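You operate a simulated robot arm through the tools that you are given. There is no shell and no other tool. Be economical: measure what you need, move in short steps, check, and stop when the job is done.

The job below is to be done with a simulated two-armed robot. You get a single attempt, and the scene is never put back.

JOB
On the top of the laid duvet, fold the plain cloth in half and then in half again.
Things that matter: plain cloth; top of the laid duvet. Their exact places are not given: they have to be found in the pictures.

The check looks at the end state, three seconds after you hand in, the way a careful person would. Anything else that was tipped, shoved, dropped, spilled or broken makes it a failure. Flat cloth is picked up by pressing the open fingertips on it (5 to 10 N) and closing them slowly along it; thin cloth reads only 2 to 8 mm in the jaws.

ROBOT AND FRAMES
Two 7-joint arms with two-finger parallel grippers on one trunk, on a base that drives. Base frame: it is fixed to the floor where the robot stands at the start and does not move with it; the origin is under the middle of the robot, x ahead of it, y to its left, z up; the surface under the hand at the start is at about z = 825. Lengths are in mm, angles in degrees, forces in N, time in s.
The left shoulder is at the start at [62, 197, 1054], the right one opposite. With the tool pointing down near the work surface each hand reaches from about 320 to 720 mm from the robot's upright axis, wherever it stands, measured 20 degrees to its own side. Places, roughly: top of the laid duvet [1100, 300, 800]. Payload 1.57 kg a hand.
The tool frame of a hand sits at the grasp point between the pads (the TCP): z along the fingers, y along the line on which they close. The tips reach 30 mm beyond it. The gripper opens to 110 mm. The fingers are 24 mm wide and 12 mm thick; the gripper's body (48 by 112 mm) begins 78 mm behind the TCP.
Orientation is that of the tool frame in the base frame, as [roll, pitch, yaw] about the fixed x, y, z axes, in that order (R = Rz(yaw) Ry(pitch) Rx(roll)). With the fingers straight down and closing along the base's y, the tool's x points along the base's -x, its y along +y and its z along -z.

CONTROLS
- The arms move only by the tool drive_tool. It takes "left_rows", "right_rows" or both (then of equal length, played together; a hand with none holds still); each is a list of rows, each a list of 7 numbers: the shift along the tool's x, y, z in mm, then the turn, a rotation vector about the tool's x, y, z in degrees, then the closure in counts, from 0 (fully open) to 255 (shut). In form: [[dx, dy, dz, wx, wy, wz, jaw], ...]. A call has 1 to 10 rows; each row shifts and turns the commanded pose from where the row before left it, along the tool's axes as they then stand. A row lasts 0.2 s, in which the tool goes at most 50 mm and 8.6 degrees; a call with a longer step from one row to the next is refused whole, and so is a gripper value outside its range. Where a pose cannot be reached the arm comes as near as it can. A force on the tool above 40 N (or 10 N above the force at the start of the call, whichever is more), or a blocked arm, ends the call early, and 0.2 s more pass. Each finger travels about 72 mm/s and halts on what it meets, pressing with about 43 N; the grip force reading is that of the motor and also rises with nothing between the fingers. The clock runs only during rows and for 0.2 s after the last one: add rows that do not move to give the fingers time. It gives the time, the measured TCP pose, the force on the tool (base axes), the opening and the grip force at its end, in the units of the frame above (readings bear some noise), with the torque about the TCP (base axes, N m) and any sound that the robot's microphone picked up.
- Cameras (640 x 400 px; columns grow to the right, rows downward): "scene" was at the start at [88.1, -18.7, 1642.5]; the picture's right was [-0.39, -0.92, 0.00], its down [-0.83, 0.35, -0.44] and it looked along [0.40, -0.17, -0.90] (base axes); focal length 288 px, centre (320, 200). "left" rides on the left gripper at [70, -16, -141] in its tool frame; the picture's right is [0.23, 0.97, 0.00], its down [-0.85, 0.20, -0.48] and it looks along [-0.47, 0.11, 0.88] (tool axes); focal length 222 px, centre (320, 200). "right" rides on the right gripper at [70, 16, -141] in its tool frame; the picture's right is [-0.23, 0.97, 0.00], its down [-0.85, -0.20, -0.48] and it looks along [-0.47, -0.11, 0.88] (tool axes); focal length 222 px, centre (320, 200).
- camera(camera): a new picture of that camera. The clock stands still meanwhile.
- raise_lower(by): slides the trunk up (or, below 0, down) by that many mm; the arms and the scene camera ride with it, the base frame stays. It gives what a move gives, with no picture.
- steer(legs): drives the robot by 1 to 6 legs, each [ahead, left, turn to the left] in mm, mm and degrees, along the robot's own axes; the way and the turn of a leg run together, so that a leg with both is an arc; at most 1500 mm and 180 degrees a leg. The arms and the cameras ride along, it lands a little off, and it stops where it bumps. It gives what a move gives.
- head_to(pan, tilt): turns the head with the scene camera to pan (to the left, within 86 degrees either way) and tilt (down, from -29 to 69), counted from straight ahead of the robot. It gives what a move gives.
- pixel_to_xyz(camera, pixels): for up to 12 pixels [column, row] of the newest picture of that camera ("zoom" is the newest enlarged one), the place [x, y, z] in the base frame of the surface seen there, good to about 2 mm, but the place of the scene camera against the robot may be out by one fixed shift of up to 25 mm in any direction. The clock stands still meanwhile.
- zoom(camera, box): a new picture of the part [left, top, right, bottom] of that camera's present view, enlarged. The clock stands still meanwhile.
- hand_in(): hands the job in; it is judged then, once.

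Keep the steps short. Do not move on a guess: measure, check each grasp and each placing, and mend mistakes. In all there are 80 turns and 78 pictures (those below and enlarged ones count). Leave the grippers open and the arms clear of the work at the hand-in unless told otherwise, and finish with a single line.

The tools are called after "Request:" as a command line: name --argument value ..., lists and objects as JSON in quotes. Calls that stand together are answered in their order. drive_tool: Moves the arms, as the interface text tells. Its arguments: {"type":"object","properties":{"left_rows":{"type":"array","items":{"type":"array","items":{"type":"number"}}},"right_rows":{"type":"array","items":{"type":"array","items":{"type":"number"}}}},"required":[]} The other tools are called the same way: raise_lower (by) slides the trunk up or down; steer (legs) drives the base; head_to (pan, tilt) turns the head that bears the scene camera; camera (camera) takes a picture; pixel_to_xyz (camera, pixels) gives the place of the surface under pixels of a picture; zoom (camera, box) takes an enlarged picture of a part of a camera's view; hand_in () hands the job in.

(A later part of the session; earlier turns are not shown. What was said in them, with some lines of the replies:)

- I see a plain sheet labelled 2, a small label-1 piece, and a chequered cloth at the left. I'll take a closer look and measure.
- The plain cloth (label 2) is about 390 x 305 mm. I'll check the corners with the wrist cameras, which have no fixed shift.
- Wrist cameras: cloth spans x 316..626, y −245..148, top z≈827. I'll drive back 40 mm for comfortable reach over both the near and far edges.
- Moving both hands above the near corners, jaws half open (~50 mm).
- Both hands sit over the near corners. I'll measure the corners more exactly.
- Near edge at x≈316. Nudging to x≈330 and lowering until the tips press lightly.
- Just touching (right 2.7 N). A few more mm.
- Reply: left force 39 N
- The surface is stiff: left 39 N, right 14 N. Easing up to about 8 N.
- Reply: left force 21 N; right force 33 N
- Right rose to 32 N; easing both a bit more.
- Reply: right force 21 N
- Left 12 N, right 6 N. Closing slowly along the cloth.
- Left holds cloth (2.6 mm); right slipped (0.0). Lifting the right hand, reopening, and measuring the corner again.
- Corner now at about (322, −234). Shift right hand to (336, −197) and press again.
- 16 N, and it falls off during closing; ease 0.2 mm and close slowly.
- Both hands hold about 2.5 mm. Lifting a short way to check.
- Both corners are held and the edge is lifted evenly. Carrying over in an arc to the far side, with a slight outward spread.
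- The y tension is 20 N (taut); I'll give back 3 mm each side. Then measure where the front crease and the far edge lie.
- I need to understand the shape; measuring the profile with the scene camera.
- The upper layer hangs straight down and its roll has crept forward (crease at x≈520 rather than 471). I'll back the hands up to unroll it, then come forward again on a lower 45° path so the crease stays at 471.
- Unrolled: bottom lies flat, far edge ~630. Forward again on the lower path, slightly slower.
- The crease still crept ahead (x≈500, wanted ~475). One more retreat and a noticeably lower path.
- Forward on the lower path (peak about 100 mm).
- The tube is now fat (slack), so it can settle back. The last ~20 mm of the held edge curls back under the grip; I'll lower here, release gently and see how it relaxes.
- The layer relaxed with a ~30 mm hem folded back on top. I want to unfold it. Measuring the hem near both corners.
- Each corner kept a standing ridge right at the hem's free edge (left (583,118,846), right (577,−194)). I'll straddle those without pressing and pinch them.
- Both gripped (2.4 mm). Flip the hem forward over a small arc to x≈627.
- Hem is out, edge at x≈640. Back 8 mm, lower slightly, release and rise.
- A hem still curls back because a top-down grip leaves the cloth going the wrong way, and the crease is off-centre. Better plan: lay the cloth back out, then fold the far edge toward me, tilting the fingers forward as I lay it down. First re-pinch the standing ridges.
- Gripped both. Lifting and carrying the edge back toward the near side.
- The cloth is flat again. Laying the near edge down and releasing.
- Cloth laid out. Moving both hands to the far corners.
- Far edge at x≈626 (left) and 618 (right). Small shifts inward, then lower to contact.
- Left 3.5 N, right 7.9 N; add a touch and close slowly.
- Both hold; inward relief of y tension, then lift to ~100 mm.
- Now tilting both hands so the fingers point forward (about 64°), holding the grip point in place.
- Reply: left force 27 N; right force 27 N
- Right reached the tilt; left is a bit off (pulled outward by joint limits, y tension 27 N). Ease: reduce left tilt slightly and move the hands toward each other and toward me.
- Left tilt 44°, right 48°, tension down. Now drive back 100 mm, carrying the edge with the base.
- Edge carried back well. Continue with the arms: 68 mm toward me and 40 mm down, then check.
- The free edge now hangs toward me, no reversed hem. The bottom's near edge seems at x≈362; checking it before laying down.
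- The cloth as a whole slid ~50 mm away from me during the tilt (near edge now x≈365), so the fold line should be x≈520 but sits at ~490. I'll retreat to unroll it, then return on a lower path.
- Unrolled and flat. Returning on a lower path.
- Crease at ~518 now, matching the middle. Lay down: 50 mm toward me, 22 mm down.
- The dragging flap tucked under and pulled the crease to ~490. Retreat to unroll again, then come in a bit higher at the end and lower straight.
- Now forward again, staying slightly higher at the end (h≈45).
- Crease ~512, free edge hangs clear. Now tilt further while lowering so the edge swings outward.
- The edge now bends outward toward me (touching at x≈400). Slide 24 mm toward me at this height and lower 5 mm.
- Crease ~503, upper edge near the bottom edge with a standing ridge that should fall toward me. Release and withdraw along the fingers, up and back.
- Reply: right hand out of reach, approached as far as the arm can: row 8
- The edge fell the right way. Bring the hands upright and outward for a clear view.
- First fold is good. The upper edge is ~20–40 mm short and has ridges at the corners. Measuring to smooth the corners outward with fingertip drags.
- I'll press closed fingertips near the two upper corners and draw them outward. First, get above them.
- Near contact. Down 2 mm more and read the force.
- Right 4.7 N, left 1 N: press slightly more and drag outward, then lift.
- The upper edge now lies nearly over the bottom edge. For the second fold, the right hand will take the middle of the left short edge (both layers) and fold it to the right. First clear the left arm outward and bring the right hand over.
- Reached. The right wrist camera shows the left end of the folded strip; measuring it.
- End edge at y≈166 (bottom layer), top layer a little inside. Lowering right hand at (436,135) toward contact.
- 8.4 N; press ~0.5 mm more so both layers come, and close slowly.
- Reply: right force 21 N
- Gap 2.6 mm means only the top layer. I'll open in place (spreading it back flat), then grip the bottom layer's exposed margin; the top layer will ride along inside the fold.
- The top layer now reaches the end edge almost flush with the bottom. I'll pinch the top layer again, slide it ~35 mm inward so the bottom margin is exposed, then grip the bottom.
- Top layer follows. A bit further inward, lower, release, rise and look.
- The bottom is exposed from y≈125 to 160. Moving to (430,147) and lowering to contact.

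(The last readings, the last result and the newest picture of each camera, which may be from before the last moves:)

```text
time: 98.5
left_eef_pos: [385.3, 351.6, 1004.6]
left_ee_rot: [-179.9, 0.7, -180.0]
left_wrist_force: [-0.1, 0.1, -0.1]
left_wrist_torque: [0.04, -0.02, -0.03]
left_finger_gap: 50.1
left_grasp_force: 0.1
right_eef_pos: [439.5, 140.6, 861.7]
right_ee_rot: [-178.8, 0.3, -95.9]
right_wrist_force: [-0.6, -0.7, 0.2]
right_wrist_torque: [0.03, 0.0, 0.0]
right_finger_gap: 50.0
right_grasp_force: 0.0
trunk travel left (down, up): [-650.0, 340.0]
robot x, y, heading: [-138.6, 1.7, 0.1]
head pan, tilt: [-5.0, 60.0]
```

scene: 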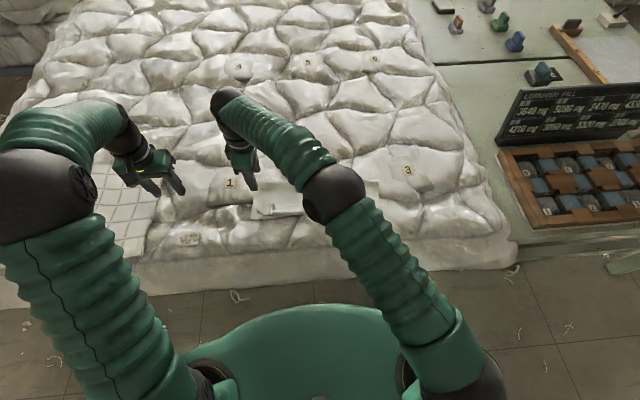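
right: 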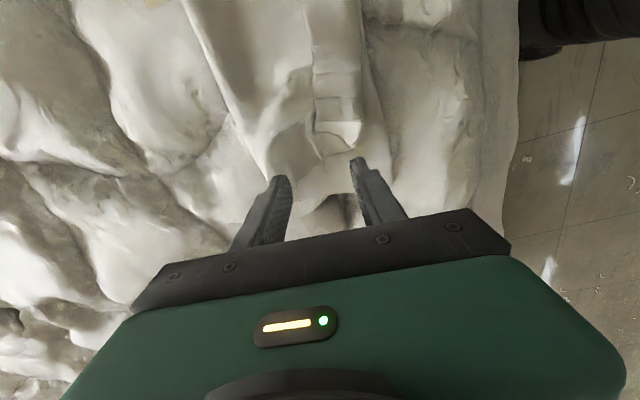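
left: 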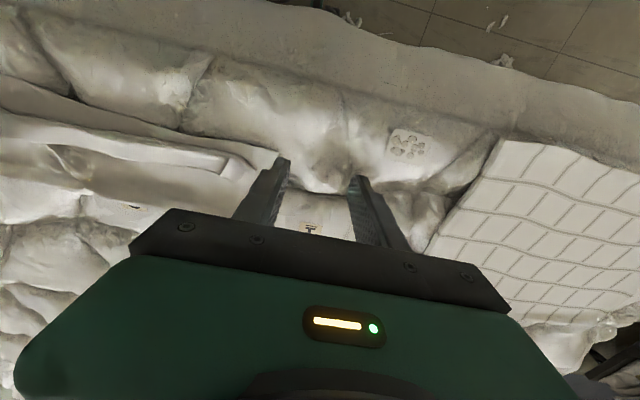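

The arm is near its limit there (stopped at 439,141,862). Lift and shift the base 60 mm to the left for better reach.

Request:
drive_tool --right_rows '[[25, 0, -20, 0, 0, 0, 139], [25, 0, -20, 0, 0, 0, 139], [10, 0, 0, 0, 0, 0, 139]]'

Request:
steer --legs '[[0, 60, 0]]'

```text
time: 99.3
left_eef_pos: [385.3, 351.6, 1003.1]
left_ee_rot: [-180.0, 0.7, 180.0]
left_wrist_force: [0.0, 0.2, 1.0]
left_wrist_torque: [0.02, -0.02, -0.02]
left_finger_gap: 50.3
left_grasp_force: 0.1
right_eef_pos: [426.0, 87.9, 897.9]
right_ee_rot: [-179.4, 0.1, -94.9]
right_wrist_force: [0.4, 0.0, 0.3]
right_wrist_torque: [-0.04, -0.01, 0.0]
right_finger_gap: 50.4
right_grasp_force: 0.1
trunk travel left (down, up): [-650.0, 340.0]
robot x, y, heading: [-136.9, -1.9, 0.2]
head pan, tilt: [-5.0, 60.0]
```

```text
time: 100.3
left_eef_pos: [385.5, 382.7, 1012.6]
left_ee_rot: [178.8, 0.8, 179.6]
left_wrist_force: [0.6, -1.7, 0.4]
left_wrist_torque: [0.15, 0.09, -0.04]
left_finger_gap: 50.0
left_grasp_force: 0.1
right_eef_pos: [426.4, 121.6, 900.5]
right_ee_rot: [-179.4, 1.3, -95.4]
right_wrist_force: [0.5, -1.9, 0.2]
right_wrist_torque: [0.16, 0.09, 0.01]
right_finger_gap: 50.2
right_grasp_force: 0.2
trunk travel left (down, up): [-650.0, 340.0]
robot x, y, heading: [-142.2, 58.0, 0.0]
head pan, tilt: [-5.0, 60.0]
```

The hands seem to be settling; a short wait and re-read.

Request:
drive_tool --right_rows '[[0, 0, 0, 0, 0, 0, 139], [0, 0, 0, 0, 0, 0, 139]]'

```text
time: 100.9
left_eef_pos: [383.9, 402.6, 1007.4]
left_ee_rot: [-179.9, 0.9, 179.7]
left_wrist_force: [0.0, 0.0, 0.1]
left_wrist_torque: [0.03, -0.02, -0.01]
left_finger_gap: 49.9
left_grasp_force: 0.0
right_eef_pos: [425.3, 140.7, 899.4]
right_ee_rot: [-179.3, 0.0, -95.3]
right_wrist_force: [-0.2, -0.3, -0.1]
right_wrist_torque: [0.0, 0.0, -0.03]
right_finger_gap: 50.1
right_grasp_force: 0.1
trunk travel left (down, up): [-650.0, 340.0]
robot x, y, heading: [-139.9, 55.6, -0.3]
head pan, tilt: [-5.0, 60.0]
```

Now at (425,141). Nudge to (430,147) and lower.

Request:
drive_tool --right_rows '[[-6.4, -4.5, 15, 0, 0, 0, 139], [0, 0, 15, 0, 0, 0, 139], [0, 0, 8, 0, 0, 0, 139], [0, 0, 3, 0, 0, 0, 139], [0, 0, 1, 0, 0, 0, 139], [0, 0, 0.5, 0, 0, 0, 139], [0, 0, 0, 0, 0, 0, 139]]'

```text
time: 102.5
left_eef_pos: [384.5, 400.2, 1008.2]
left_ee_rot: [179.8, 0.9, 179.5]
left_wrist_force: [0.2, 0.7, -0.5]
left_wrist_torque: [0.03, -0.01, 0.02]
left_finger_gap: 50.3
left_grasp_force: 0.0
right_eef_pos: [431.6, 143.0, 856.9]
right_ee_rot: [-179.2, 0.2, -95.3]
right_wrist_force: [0.1, 0.6, 1.1]
right_wrist_torque: [0.03, 0.01, 0.0]
right_finger_gap: 49.9
right_grasp_force: 0.0
trunk travel left (down, up): [-650.0, 340.0]
robot x, y, heading: [-135.8, 55.6, -0.1]
head pan, tilt: [-5.0, 60.0]
```

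Just at contact; press 0.9 mm more, then close slowly.

Request:
drive_tool --right_rows '[[0, 0, 0.9, 0, 0, 0, 139], [0, 0, 0, 0, 0, 0, 139], [0, 0, 0, 0, 0, 0, 139]]'

```text
time: 103.3
left_eef_pos: [385.0, 399.1, 1008.7]
left_ee_rot: [179.7, 0.9, 179.6]
left_wrist_force: [-0.3, -0.5, 0.1]
left_wrist_torque: [0.0, -0.02, -0.01]
left_finger_gap: 50.2
left_grasp_force: 0.0
right_eef_pos: [430.6, 143.2, 856.6]
right_ee_rot: [-179.1, 0.4, -95.3]
right_wrist_force: [1.8, 1.0, 5.5]
right_wrist_torque: [0.08, -0.02, -0.02]
right_finger_gap: 49.9
right_grasp_force: 0.0
trunk travel left (down, up): [-650.0, 340.0]
robot x, y, heading: [-138.2, 59.1, -0.2]
head pan, tilt: [-5.0, 60.0]
```

Request:
drive_tool --right_rows '[[0, 0, 0.6, 0, 0, 0, 139], [0, 0, 0, 0, 0, 0, 151], [0, 0, 0, 0, 0, 0, 164], [0, 0, 0, 0, 0, 0, 177], [0, 0, 0, 0, 0, 0, 190], [0, 0, 0, 0, 0, 0, 203], [0, 0, 0, 0, 0, 0, 216], [0, 0, 0, 0, 0, 0, 229], [0, 0, 0, 0, 0, 0, 242], [0, 0, 0, 0, 0, 0, 255]]'

Request:
camera --camera "right"

```text
time: 105.5
left_eef_pos: [384.2, 399.0, 1007.7]
left_ee_rot: [179.8, 1.0, 179.6]
left_wrist_force: [0.7, -0.5, -0.1]
left_wrist_torque: [-0.03, 0.01, 0.03]
left_finger_gap: 50.1
left_grasp_force: 0.0
right_eef_pos: [430.6, 142.5, 857.8]
right_ee_rot: [-179.0, 0.3, -95.4]
right_wrist_force: [5.7, -1.6, 18.7]
right_wrist_torque: [-0.11, -0.28, 0.02]
right_finger_gap: 3.0
right_grasp_force: 24.1
trunk travel left (down, up): [-650.0, 340.0]
robot x, y, heading: [-137.0, 51.4, -0.1]
head pan, tilt: [-5.0, 60.0]
```

```text
14 pictures are left
```

right: 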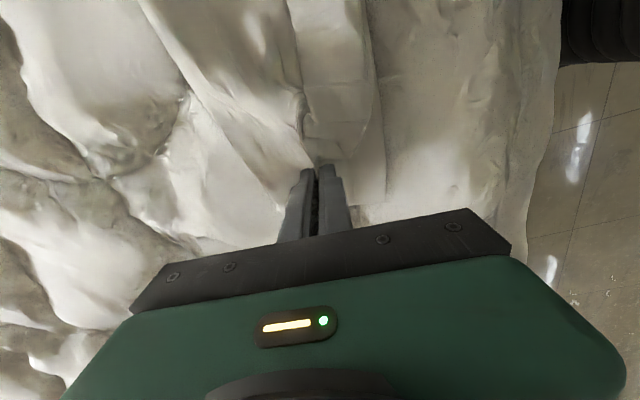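

Gripped (3.0 mm). Lift ~60 mm with a little inward travel and look.

Request:
drive_tool --right_rows '[[0, 0, -12, 0, 0, 0, 255], [3, 0, -15, 0, 0, 0, 255], [8, 0, -15, 0, 0, 0, 255], [10, -1, -15, 0, 0, 0, 255], [12, -1, -10, 0, 0, 0, 255], [0, 0, 0, 0, 0, 0, 255]]'

Request:
zoom --camera "scene" --box '[230, 130, 440, 262]'

Request:
camera --camera "left"

```text
time: 106.9
left_eef_pos: [384.3, 398.9, 1007.5]
left_ee_rot: [179.8, 0.9, 179.6]
left_wrist_force: [0.6, -0.5, -0.5]
left_wrist_torque: [-0.01, -0.03, -0.03]
left_finger_gap: 50.2
left_grasp_force: 0.0
right_eef_pos: [430.0, 110.3, 921.7]
right_ee_rot: [-179.2, 0.1, -95.3]
right_wrist_force: [0.0, -0.4, 0.6]
right_wrist_torque: [-0.01, 0.01, 0.0]
right_finger_gap: 3.0
right_grasp_force: 23.9
trunk travel left (down, up): [-650.0, 340.0]
robot x, y, heading: [-138.4, 54.7, -0.1]
head pan, tilt: [-5.0, 60.0]
```

```text
3.03 times, centred on (335, 196) of scene
```

zoom: 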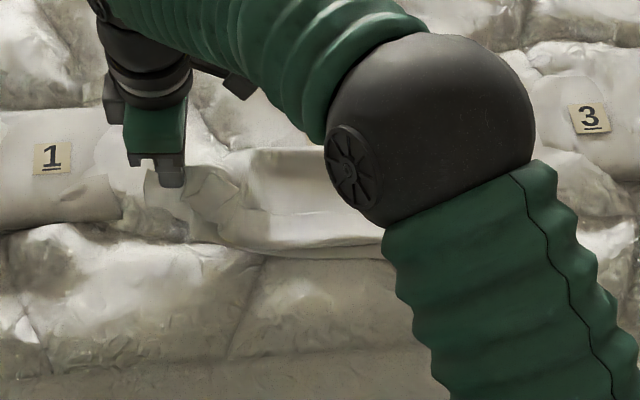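

```text
12 pictures are left
```

left: 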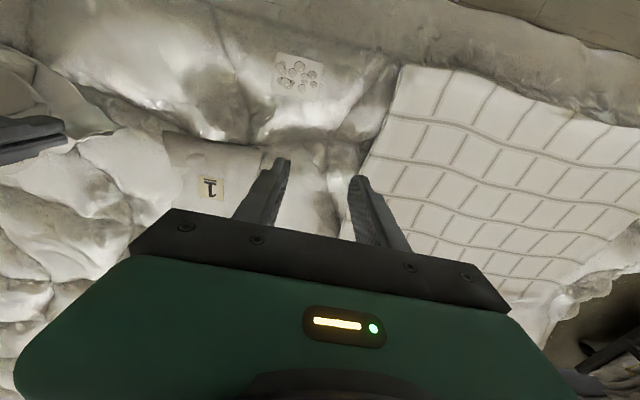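

The whole left end comes up with both layers. Carry on toward the right, gradually tilting the fingers (pointing back to the left) on an arc.

Request:
drive_tool --right_rows '[[14.7, -1.3, -8.5, 0, -4, 0, 255], [14.1, -1.3, -9.5, 0, -4, 0, 255], [13.4, -1.3, -10.5, 0, -4, 0, 255], [12.6, -1.3, -11.4, 0, -4, 0, 255], [14.3, -1.3, -7.8, 0, -4, 0, 255], [13.7, -1.3, -8.8, 0, -4, 0, 255], [13.1, -1.3, -9.7, 0, -4, 0, 255], [14.9, -1.3, -6.3, 0, -4, 0, 255], [14.4, -1.3, -7.2, 0, -4, 0, 255], [13.8, -1.3, -8.3, 0, -4, 0, 255]]'

Request:
zoom --camera "scene" --box '[230, 130, 440, 262]'

```text
time: 109.1
left_eef_pos: [384.4, 396.6, 1009.8]
left_ee_rot: [179.8, 0.9, 179.6]
left_wrist_force: [0.0, -0.1, 0.4]
left_wrist_torque: [0.02, 0.02, -0.01]
left_finger_gap: 50.1
left_grasp_force: 0.1
right_eef_pos: [427.3, -48.1, 964.6]
right_ee_rot: [-178.9, 40.4, -94.5]
right_wrist_force: [0.0, 0.1, -0.9]
right_wrist_torque: [0.0, -0.05, -0.01]
right_finger_gap: 2.5
right_grasp_force: 23.5
trunk travel left (down, up): [-650.0, 340.0]
robot x, y, heading: [-139.9, 52.2, -0.0]
head pan, tilt: [-5.0, 60.0]
```

```text
3.03 times, centred on (335, 196) of scene
```

zoom: 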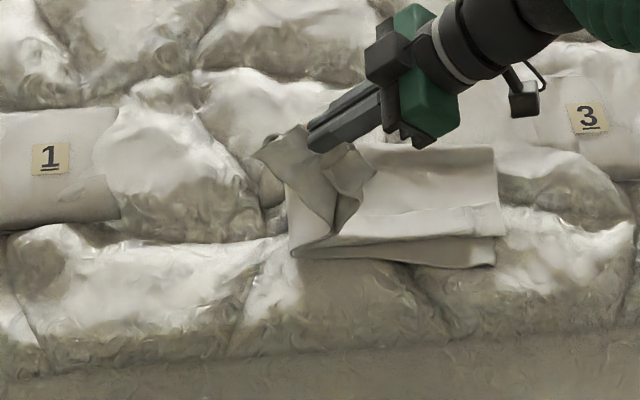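

The fold is forming well, tip 115 mm up. Continue right and down, with more tilt.

Request:
drive_tool --right_rows '[[17.5, -1, -3, 0, -4, 0, 255], [17.3, -1, -4.2, 0, -4, 0, 255], [16.9, -1, -5.4, 0, -4, 0, 255], [16.5, -1, -6.6, 0, -4, 0, 255], [16, -1, -7.7, 0, -4, 0, 255], [15.7, -1, -8.2, 0, 0, 0, 255], [15.7, -1, -8.2, 0, 0, 0, 255], [0, 0, 0, 0, 0, 0, 255]]'

Request:
zoom --camera "scene" --box '[270, 140, 430, 240]'

Request:
pixel_to_xyz --camera "zoom" --pixels '[[130, 200], [150, 280], [110, 290], [590, 120], [590, 290], [300, 300], [250, 200], [200, 240], [350, 220], [450, 250], [350, 290]]'

```text
time: 110.9
left_eef_pos: [384.9, 398.6, 1008.3]
left_ee_rot: [179.8, 0.9, 179.6]
left_wrist_force: [-0.4, -1.0, 0.3]
left_wrist_torque: [-0.01, 0.02, 0.01]
left_finger_gap: 50.5
left_grasp_force: 0.0
right_eef_pos: [424.1, -154.1, 897.6]
right_ee_rot: [-178.4, 60.3, -93.9]
right_wrist_force: [0.8, 0.1, 0.5]
right_wrist_torque: [-0.01, -0.05, 0.01]
right_finger_gap: 2.9
right_grasp_force: 24.1
trunk travel left (down, up): [-650.0, 340.0]
robot x, y, heading: [-137.9, 57.8, -0.1]
head pan, tilt: [-5.0, 60.0]
```

```text
4.00 times, centred on (350, 190) of scene
```

zoom: 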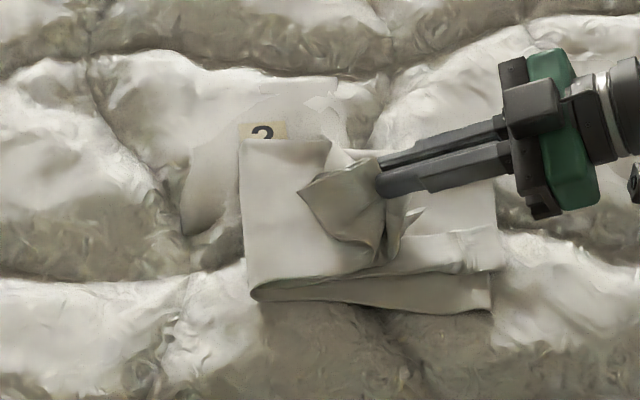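

```text
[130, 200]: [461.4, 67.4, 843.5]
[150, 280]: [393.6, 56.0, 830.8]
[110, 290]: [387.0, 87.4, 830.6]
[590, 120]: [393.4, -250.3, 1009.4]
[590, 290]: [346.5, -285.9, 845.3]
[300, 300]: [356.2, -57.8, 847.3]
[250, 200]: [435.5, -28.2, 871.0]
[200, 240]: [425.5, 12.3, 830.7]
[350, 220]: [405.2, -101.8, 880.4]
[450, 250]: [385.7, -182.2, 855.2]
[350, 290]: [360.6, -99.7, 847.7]
```

Fold line at y≈−20 to −28, which is the middle. Continue the last ~72 mm and down 38.

Request:
drive_tool --right_rows '[[13.8, -1, -8.8, 0, 0, 0, 255], [13.8, -1, -8.8, 0, 0, 0, 255], [13.8, -1, -8.8, 0, 0, 0, 255], [13.8, -1, -8.8, 0, 0, 0, 255], [13.8, -1, -8.8, 0, 0, 0, 255], [0, 0, 0, 0, 0, 0, 255]]'

Request:
zoom --camera "scene" --box '[270, 140, 430, 240]'

```text
time: 112.3
left_eef_pos: [384.8, 398.0, 1007.4]
left_ee_rot: [179.8, 0.9, 179.6]
left_wrist_force: [0.7, -1.2, 0.1]
left_wrist_torque: [0.02, 0.02, 0.01]
left_finger_gap: 50.2
left_grasp_force: 0.1
right_eef_pos: [424.2, -225.8, 861.4]
right_ee_rot: [-178.4, 60.4, -93.8]
right_wrist_force: [1.6, 3.0, 4.9]
right_wrist_torque: [0.13, -0.05, -0.01]
right_finger_gap: 2.7
right_grasp_force: 23.6
trunk travel left (down, up): [-650.0, 340.0]
robot x, y, heading: [-142.3, 56.2, -0.0]
head pan, tilt: [-5.0, 60.0]
```

```text
4.00 times, centred on (350, 190) of scene
5 turns are left
```

zoom: 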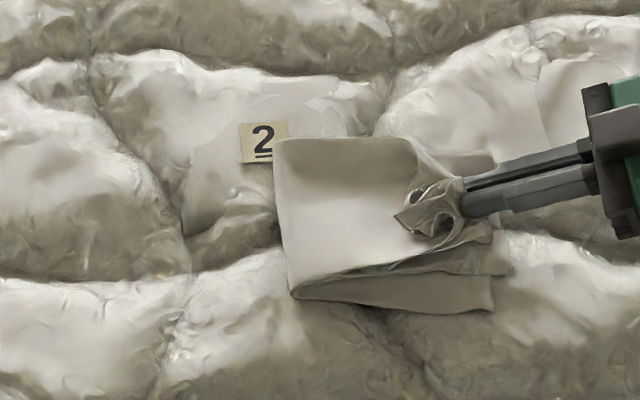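

Five turns left. Release here gently and withdraw along the fingers to the right and up.

Request:
drive_tool --right_rows '[[0, 0, 0, 0, 0, 0, 240], [0, 0, 0, 0, 0, 0, 220], [0, 0, 0, 0, 0, 0, 190], [0, 0, 0, 0, 0, 0, 160], [0, 0, -12, 0, 0, 0, 160], [-4, 0, -22, 0, 0, 0, 160], [-12, 0, -30, 0, 0, 0, 120], [-25, 0, -25, 0, 4, 0, 60], [-30, 0, -20, 0, 8, 0, 0], [-20, 0, -10, 0, 8, 0, 0]]'

Request:
zoom --camera "scene" --box '[270, 140, 430, 240]'

Request:
pixel_to_xyz --camera "zoom" --pixels '[[278, 150], [295, 295], [490, 160], [490, 305], [410, 210], [440, 210], [430, 190], [450, 230], [470, 200], [400, 240]]'

```text
time: 114.5
left_eef_pos: [384.4, 399.9, 1007.5]
left_ee_rot: [179.8, 0.9, 179.5]
left_wrist_force: [-0.1, 0.9, 0.3]
left_wrist_torque: [0.01, 0.0, 0.0]
left_finger_gap: 49.9
left_grasp_force: 0.1
right_eef_pos: [417.1, -275.3, 998.0]
right_ee_rot: [-179.0, 40.1, -94.7]
right_wrist_force: [-0.5, 0.2, 0.3]
right_wrist_torque: [-0.01, 0.02, 0.03]
right_finger_gap: 110.1
right_grasp_force: 0.1
trunk travel left (down, up): [-650.0, 340.0]
robot x, y, heading: [-141.9, 54.9, -0.2]
head pan, tilt: [-5.0, 60.0]
```

```text
4.00 times, centred on (350, 190) of scene
```

zoom: 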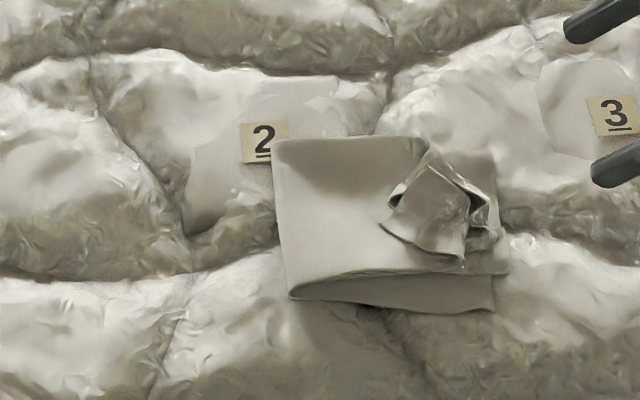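

```text
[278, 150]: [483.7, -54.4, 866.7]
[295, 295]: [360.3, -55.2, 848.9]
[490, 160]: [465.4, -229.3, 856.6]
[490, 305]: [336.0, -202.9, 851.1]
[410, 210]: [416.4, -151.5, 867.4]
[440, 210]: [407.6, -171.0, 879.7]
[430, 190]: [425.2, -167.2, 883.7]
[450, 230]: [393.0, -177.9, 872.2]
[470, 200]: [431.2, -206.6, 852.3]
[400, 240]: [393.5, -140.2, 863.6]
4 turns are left
```

Four turns left. A loose end flap lies folded back on top (x≈380–450, y≈−140…−200). I'll go to its left side with the fingers upright, ready to sweep it over to the right.

Request:
drive_tool --right_rows '[[0, 0, 0, 0, 8, 0, 172], [0, 0, 0, 0, 8, 0, 172], [0, 0, 0, 0, 8, 0, 172], [0, 0, 0, 0, 8, 0, 172], [0, 0, 0, 0, 8, 0, 172], [-38, 0, 0, 0, 0, 0, 172], [-38, 0, 0, 0, 0, 0, 172], [-38, 0, 0, 0, 0, 0, 172], [-36, 0, 0, 0, 0, 0, 172], [0, 0, 0, 0, 0, 0, 172]]'

Request:
drive_tool --right_rows '[[0, 0, 35, 0, 0, 0, 172], [0, 0, 35, 0, 0, 0, 172], [0, 0, 35, 0, 0, 0, 172], [0, 0, 10, 0, 0, 0, 172], [0, 0, 0, 0, 0, 0, 172]]'

Request:
camera --camera "right"

Request:
pixel_to_xyz --camera "right" --pixels '[[320, 165], [320, 150], [320, 135], [320, 120], [320, 100], [320, 80], [300, 120], [345, 120], [320, 185], [280, 130], [370, 130]]'

```text
time: 116.7
left_eef_pos: [385.2, 398.1, 1007.5]
left_ee_rot: [179.7, 0.9, 179.6]
left_wrist_force: [0.6, -0.6, 0.1]
left_wrist_torque: [0.0, -0.01, 0.02]
left_finger_gap: 50.4
left_grasp_force: 0.1
right_eef_pos: [431.4, -126.6, 999.2]
right_ee_rot: [-179.3, 0.2, -95.2]
right_wrist_force: [-1.0, 0.1, -0.3]
right_wrist_torque: [0.03, 0.0, -0.03]
right_finger_gap: 35.9
right_grasp_force: 0.0
trunk travel left (down, up): [-650.0, 340.0]
robot x, y, heading: [-137.7, 53.7, 0.0]
head pan, tilt: [-5.0, 60.0]
```

```text
time: 117.9
left_eef_pos: [384.5, 398.6, 1008.4]
left_ee_rot: [179.8, 1.0, 179.7]
left_wrist_force: [-0.5, -0.4, 0.4]
left_wrist_torque: [-0.02, 0.0, 0.0]
left_finger_gap: 50.2
left_grasp_force: 0.1
right_eef_pos: [432.8, -126.2, 883.8]
right_ee_rot: [-179.3, 0.3, -95.3]
right_wrist_force: [0.8, 0.2, -0.4]
right_wrist_torque: [0.0, -0.02, 0.03]
right_finger_gap: 35.7
right_grasp_force: 0.0
trunk travel left (down, up): [-650.0, 340.0]
robot x, y, heading: [-139.9, 52.7, -0.2]
head pan, tilt: [-5.0, 60.0]
```

```text
7 pictures are left
```

right: 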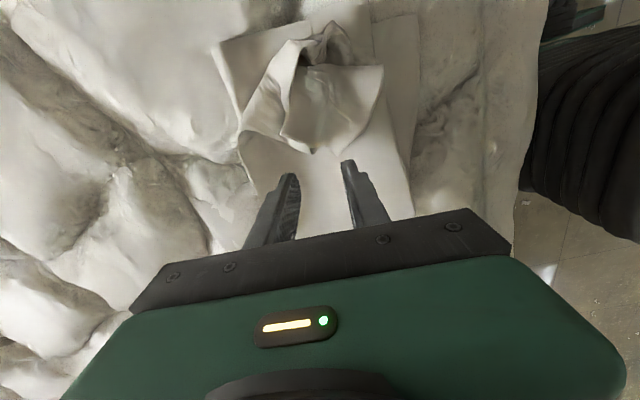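

```text
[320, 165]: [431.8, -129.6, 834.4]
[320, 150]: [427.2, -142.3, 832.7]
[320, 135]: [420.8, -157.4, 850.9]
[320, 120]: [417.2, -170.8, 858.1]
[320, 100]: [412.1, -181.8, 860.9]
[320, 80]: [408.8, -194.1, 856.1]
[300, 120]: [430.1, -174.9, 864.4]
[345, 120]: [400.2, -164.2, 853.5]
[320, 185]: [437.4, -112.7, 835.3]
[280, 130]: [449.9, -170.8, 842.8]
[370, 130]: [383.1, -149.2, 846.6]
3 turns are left
```

The flap edge stands 16 mm proud at y≈−157, so the fingertips can catch it. Sweep it to the right, pat it down gently, then retreat and look.

Request:
drive_tool --right_rows '[[0, 14, 14, 0, 0, 0, 172], [10, -0.8, 0, 0, 0, 0, 172], [10, -0.8, 0, 0, 0, 0, 172], [10, -0.8, -0.5, 0, 0, 0, 172], [10, -0.8, -1, 0, 0, 0, 172], [10, -0.8, -1, 0, 0, 0, 172], [10, -0.8, -1, 0, 0, 0, 172], [10, -0.8, -1, 0, 0, 0, 172], [10, -0.8, -1, 0, 0, 0, 172], [6, 0, -1, 0, 0, 0, 172]]'

Request:
drive_tool --right_rows '[[0, 0, -15, 0, 0, 0, 172], [-10, 0, -20, 0, 0, 0, 172], [-12, 0, 15, 0, 0, 0, 172], [0, 0, 14, 0, 0, 0, 172], [0, 0, 8, 0, 0, 0, 172], [0, 0, 3, 0, 0, 0, 172], [0, 0, 0, 0, 0, 0, 172]]'

Request:
drive_tool --right_rows '[[0, 0, -20, 0, 0, 0, 172], [0, 0, -40, 0, 0, 0, 172], [20, 0, -40, 0, 0, 0, 172], [40, 0, 0, 0, 0, 0, 172], [40, 0, 0, 0, 0, 0, 172], [0, 0, 0, 0, 0, 0, 172]]'

Request:
zoom --camera "scene" --box '[270, 140, 430, 240]'

Request:
camera --camera "right"

Request:
pixel_to_xyz --camera "zoom" --pixels '[[300, 200], [340, 200], [380, 200], [410, 200], [430, 200], [450, 200], [470, 200], [490, 200], [510, 200], [430, 240], [470, 240], [430, 170]]'

```text
time: 120.1
left_eef_pos: [384.3, 398.3, 1007.1]
left_ee_rot: [179.7, 0.9, 179.5]
left_wrist_force: [0.6, -0.5, 0.9]
left_wrist_torque: [0.02, 0.0, -0.01]
left_finger_gap: 49.9
left_grasp_force: 0.1
right_eef_pos: [417.9, -212.6, 875.1]
right_ee_rot: [-179.1, 0.3, -95.2]
right_wrist_force: [-0.2, 0.0, -0.9]
right_wrist_torque: [-0.03, 0.02, -0.01]
right_finger_gap: 35.5
right_grasp_force: 0.1
trunk travel left (down, up): [-650.0, 340.0]
robot x, y, heading: [-139.3, 55.6, -0.0]
head pan, tilt: [-5.0, 60.0]
```

```text
time: 121.7
left_eef_pos: [384.4, 397.9, 1008.1]
left_ee_rot: [179.9, 0.9, 179.7]
left_wrist_force: [0.2, 0.5, -0.1]
left_wrist_torque: [-0.01, 0.01, 0.03]
left_finger_gap: 49.9
left_grasp_force: 0.1
right_eef_pos: [417.9, -190.3, 870.2]
right_ee_rot: [-179.3, 0.3, -95.2]
right_wrist_force: [-0.4, 0.0, 0.8]
right_wrist_torque: [0.01, -0.02, -0.01]
right_finger_gap: 35.7
right_grasp_force: 0.1
trunk travel left (down, up): [-650.0, 340.0]
robot x, y, heading: [-139.4, 52.4, -0.2]
head pan, tilt: [-5.0, 60.0]
```

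```text
time: 123.1
left_eef_pos: [385.0, 397.6, 1008.8]
left_ee_rot: [179.8, 0.9, 179.6]
left_wrist_force: [-1.0, -0.2, 0.4]
left_wrist_torque: [0.0, -0.01, -0.03]
left_finger_gap: 50.2
left_grasp_force: 0.0
right_eef_pos: [407.6, -291.5, 969.2]
right_ee_rot: [-179.2, 0.3, -95.3]
right_wrist_force: [0.0, -0.6, 0.0]
right_wrist_torque: [0.03, -0.03, -0.01]
right_finger_gap: 35.9
right_grasp_force: 0.0
trunk travel left (down, up): [-650.0, 340.0]
robot x, y, heading: [-134.4, 54.0, -0.1]
head pan, tilt: [-5.0, 60.0]
```

```text
4.00 times, centred on (350, 190) of scene
```

zoom: 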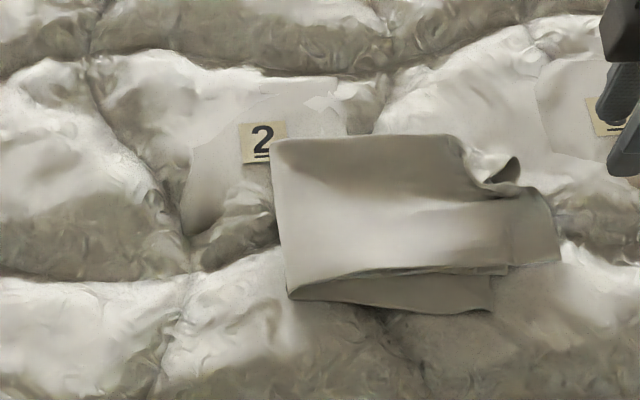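

```text
5 pictures are left
```

right: 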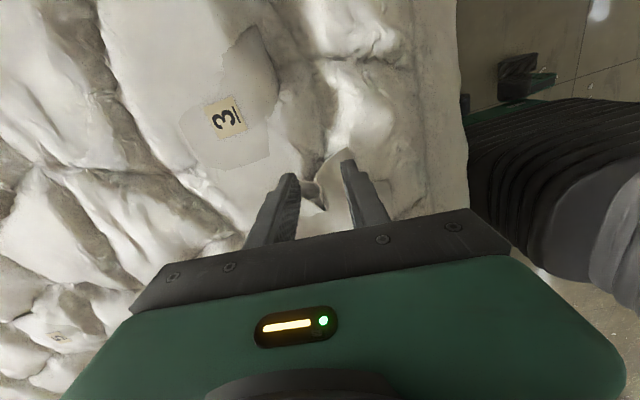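

```text
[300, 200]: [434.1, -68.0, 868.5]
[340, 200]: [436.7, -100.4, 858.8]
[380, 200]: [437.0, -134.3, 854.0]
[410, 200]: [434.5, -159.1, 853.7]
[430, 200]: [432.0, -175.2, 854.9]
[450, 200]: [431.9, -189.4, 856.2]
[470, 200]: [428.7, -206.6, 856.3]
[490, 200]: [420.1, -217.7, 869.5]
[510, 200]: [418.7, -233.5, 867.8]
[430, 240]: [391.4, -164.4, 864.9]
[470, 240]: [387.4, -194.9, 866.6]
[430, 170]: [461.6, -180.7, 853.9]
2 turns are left
```

The flap flipped over nicely: a neat quarter-size fold with a small curl at the far-right corner. I'll pat that curl once from above, then open the grippers and retreat high and clear.

Request:
drive_tool --right_rows '[[-38, -20, 0, 0, 0, 0, 172], [-38, -20, 0, 0, 0, 0, 172], [0, 0, 40, 0, 0, 0, 172], [0, 0, 30, 0, 0, 0, 172], [0, 0, 20, 0, 0, 0, 172], [0, 0, 10, 0, 0, 0, 172], [0, 0, 4, 0, 0, 0, 172], [0, 0, 0, 0, 0, 0, 172]]'

Request:
drive_tool --right_rows '[[0, 0, -25, 0, 0, 0, 172], [0, 0, -45, 0, 0, 0, 172], [0, 0, -45, 0, 0, 0, 120], [35, 15, -20, 0, 0, 0, 60], [40, 15, 0, 0, 0, 0, 0], [40, 15, 0, 0, 0, 0, 0], [40, 0, 0, 0, 0, 0, 0], [0, 0, 0, 0, 0, 0, 0]]' --left_rows '[[0, 0, 0, 0, 0, 0, 100], [0, 0, 0, 0, 0, 0, 50], [0, 0, 0, 0, 0, 0, 0], [0, 0, 0, 0, 0, 0, 0], [0, 0, 0, 0, 0, 0, 0], [0, 0, 0, 0, 0, 0, 0], [0, 0, 0, 0, 0, 0, 0], [0, 0, 0, 0, 0, 0, 0]]'

Request:
zoom --camera "scene" --box '[270, 140, 430, 240]'

```text
time: 124.9
left_eef_pos: [384.7, 398.0, 1008.5]
left_ee_rot: [179.8, 0.9, 179.6]
left_wrist_force: [-0.2, -0.4, 0.2]
left_wrist_torque: [-0.01, -0.03, 0.01]
left_finger_gap: 50.0
left_grasp_force: 0.0
right_eef_pos: [457.3, -217.2, 865.9]
right_ee_rot: [-179.2, 0.4, -95.2]
right_wrist_force: [0.3, -0.2, 0.7]
right_wrist_torque: [0.01, 0.02, -0.05]
right_finger_gap: 35.8
right_grasp_force: 0.0
trunk travel left (down, up): [-650.0, 340.0]
robot x, y, heading: [-139.1, 55.5, 0.0]
head pan, tilt: [-5.0, 60.0]
```

```text
time: 126.7
left_eef_pos: [384.8, 397.5, 1008.0]
left_ee_rot: [179.6, 0.9, 179.7]
left_wrist_force: [-0.8, 0.0, -0.2]
left_wrist_torque: [-0.01, 0.02, -0.01]
left_finger_gap: 110.1
left_grasp_force: 0.0
right_eef_pos: [395.3, -370.0, 1000.0]
right_ee_rot: [-179.2, 0.3, -95.3]
right_wrist_force: [-0.8, 0.5, -0.1]
right_wrist_torque: [0.0, 0.02, 0.02]
right_finger_gap: 109.9
right_grasp_force: 0.0
trunk travel left (down, up): [-650.0, 340.0]
robot x, y, heading: [-137.0, 53.6, 0.0]
head pan, tilt: [-5.0, 60.0]
```

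```text
4.00 times, centred on (350, 190) of scene
1 turns are left
```

zoom: 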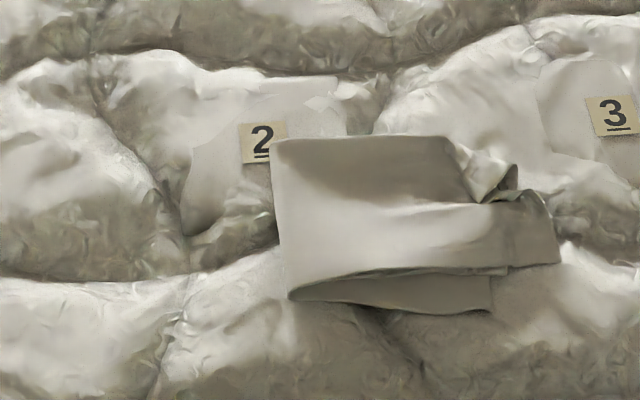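

The cloth is folded in half twice on the duvet. Both grippers are open and clear of it, so I'm handing in.

Request:
hand_in

```text
The job is handed in.
```

The plain cloth is folded in half twice on top of the duvet and handed in, but not neatly: the top half overhangs the right end by about 50 mm, its far-right corner is still curled, and the first fold's edges don't quite line up.
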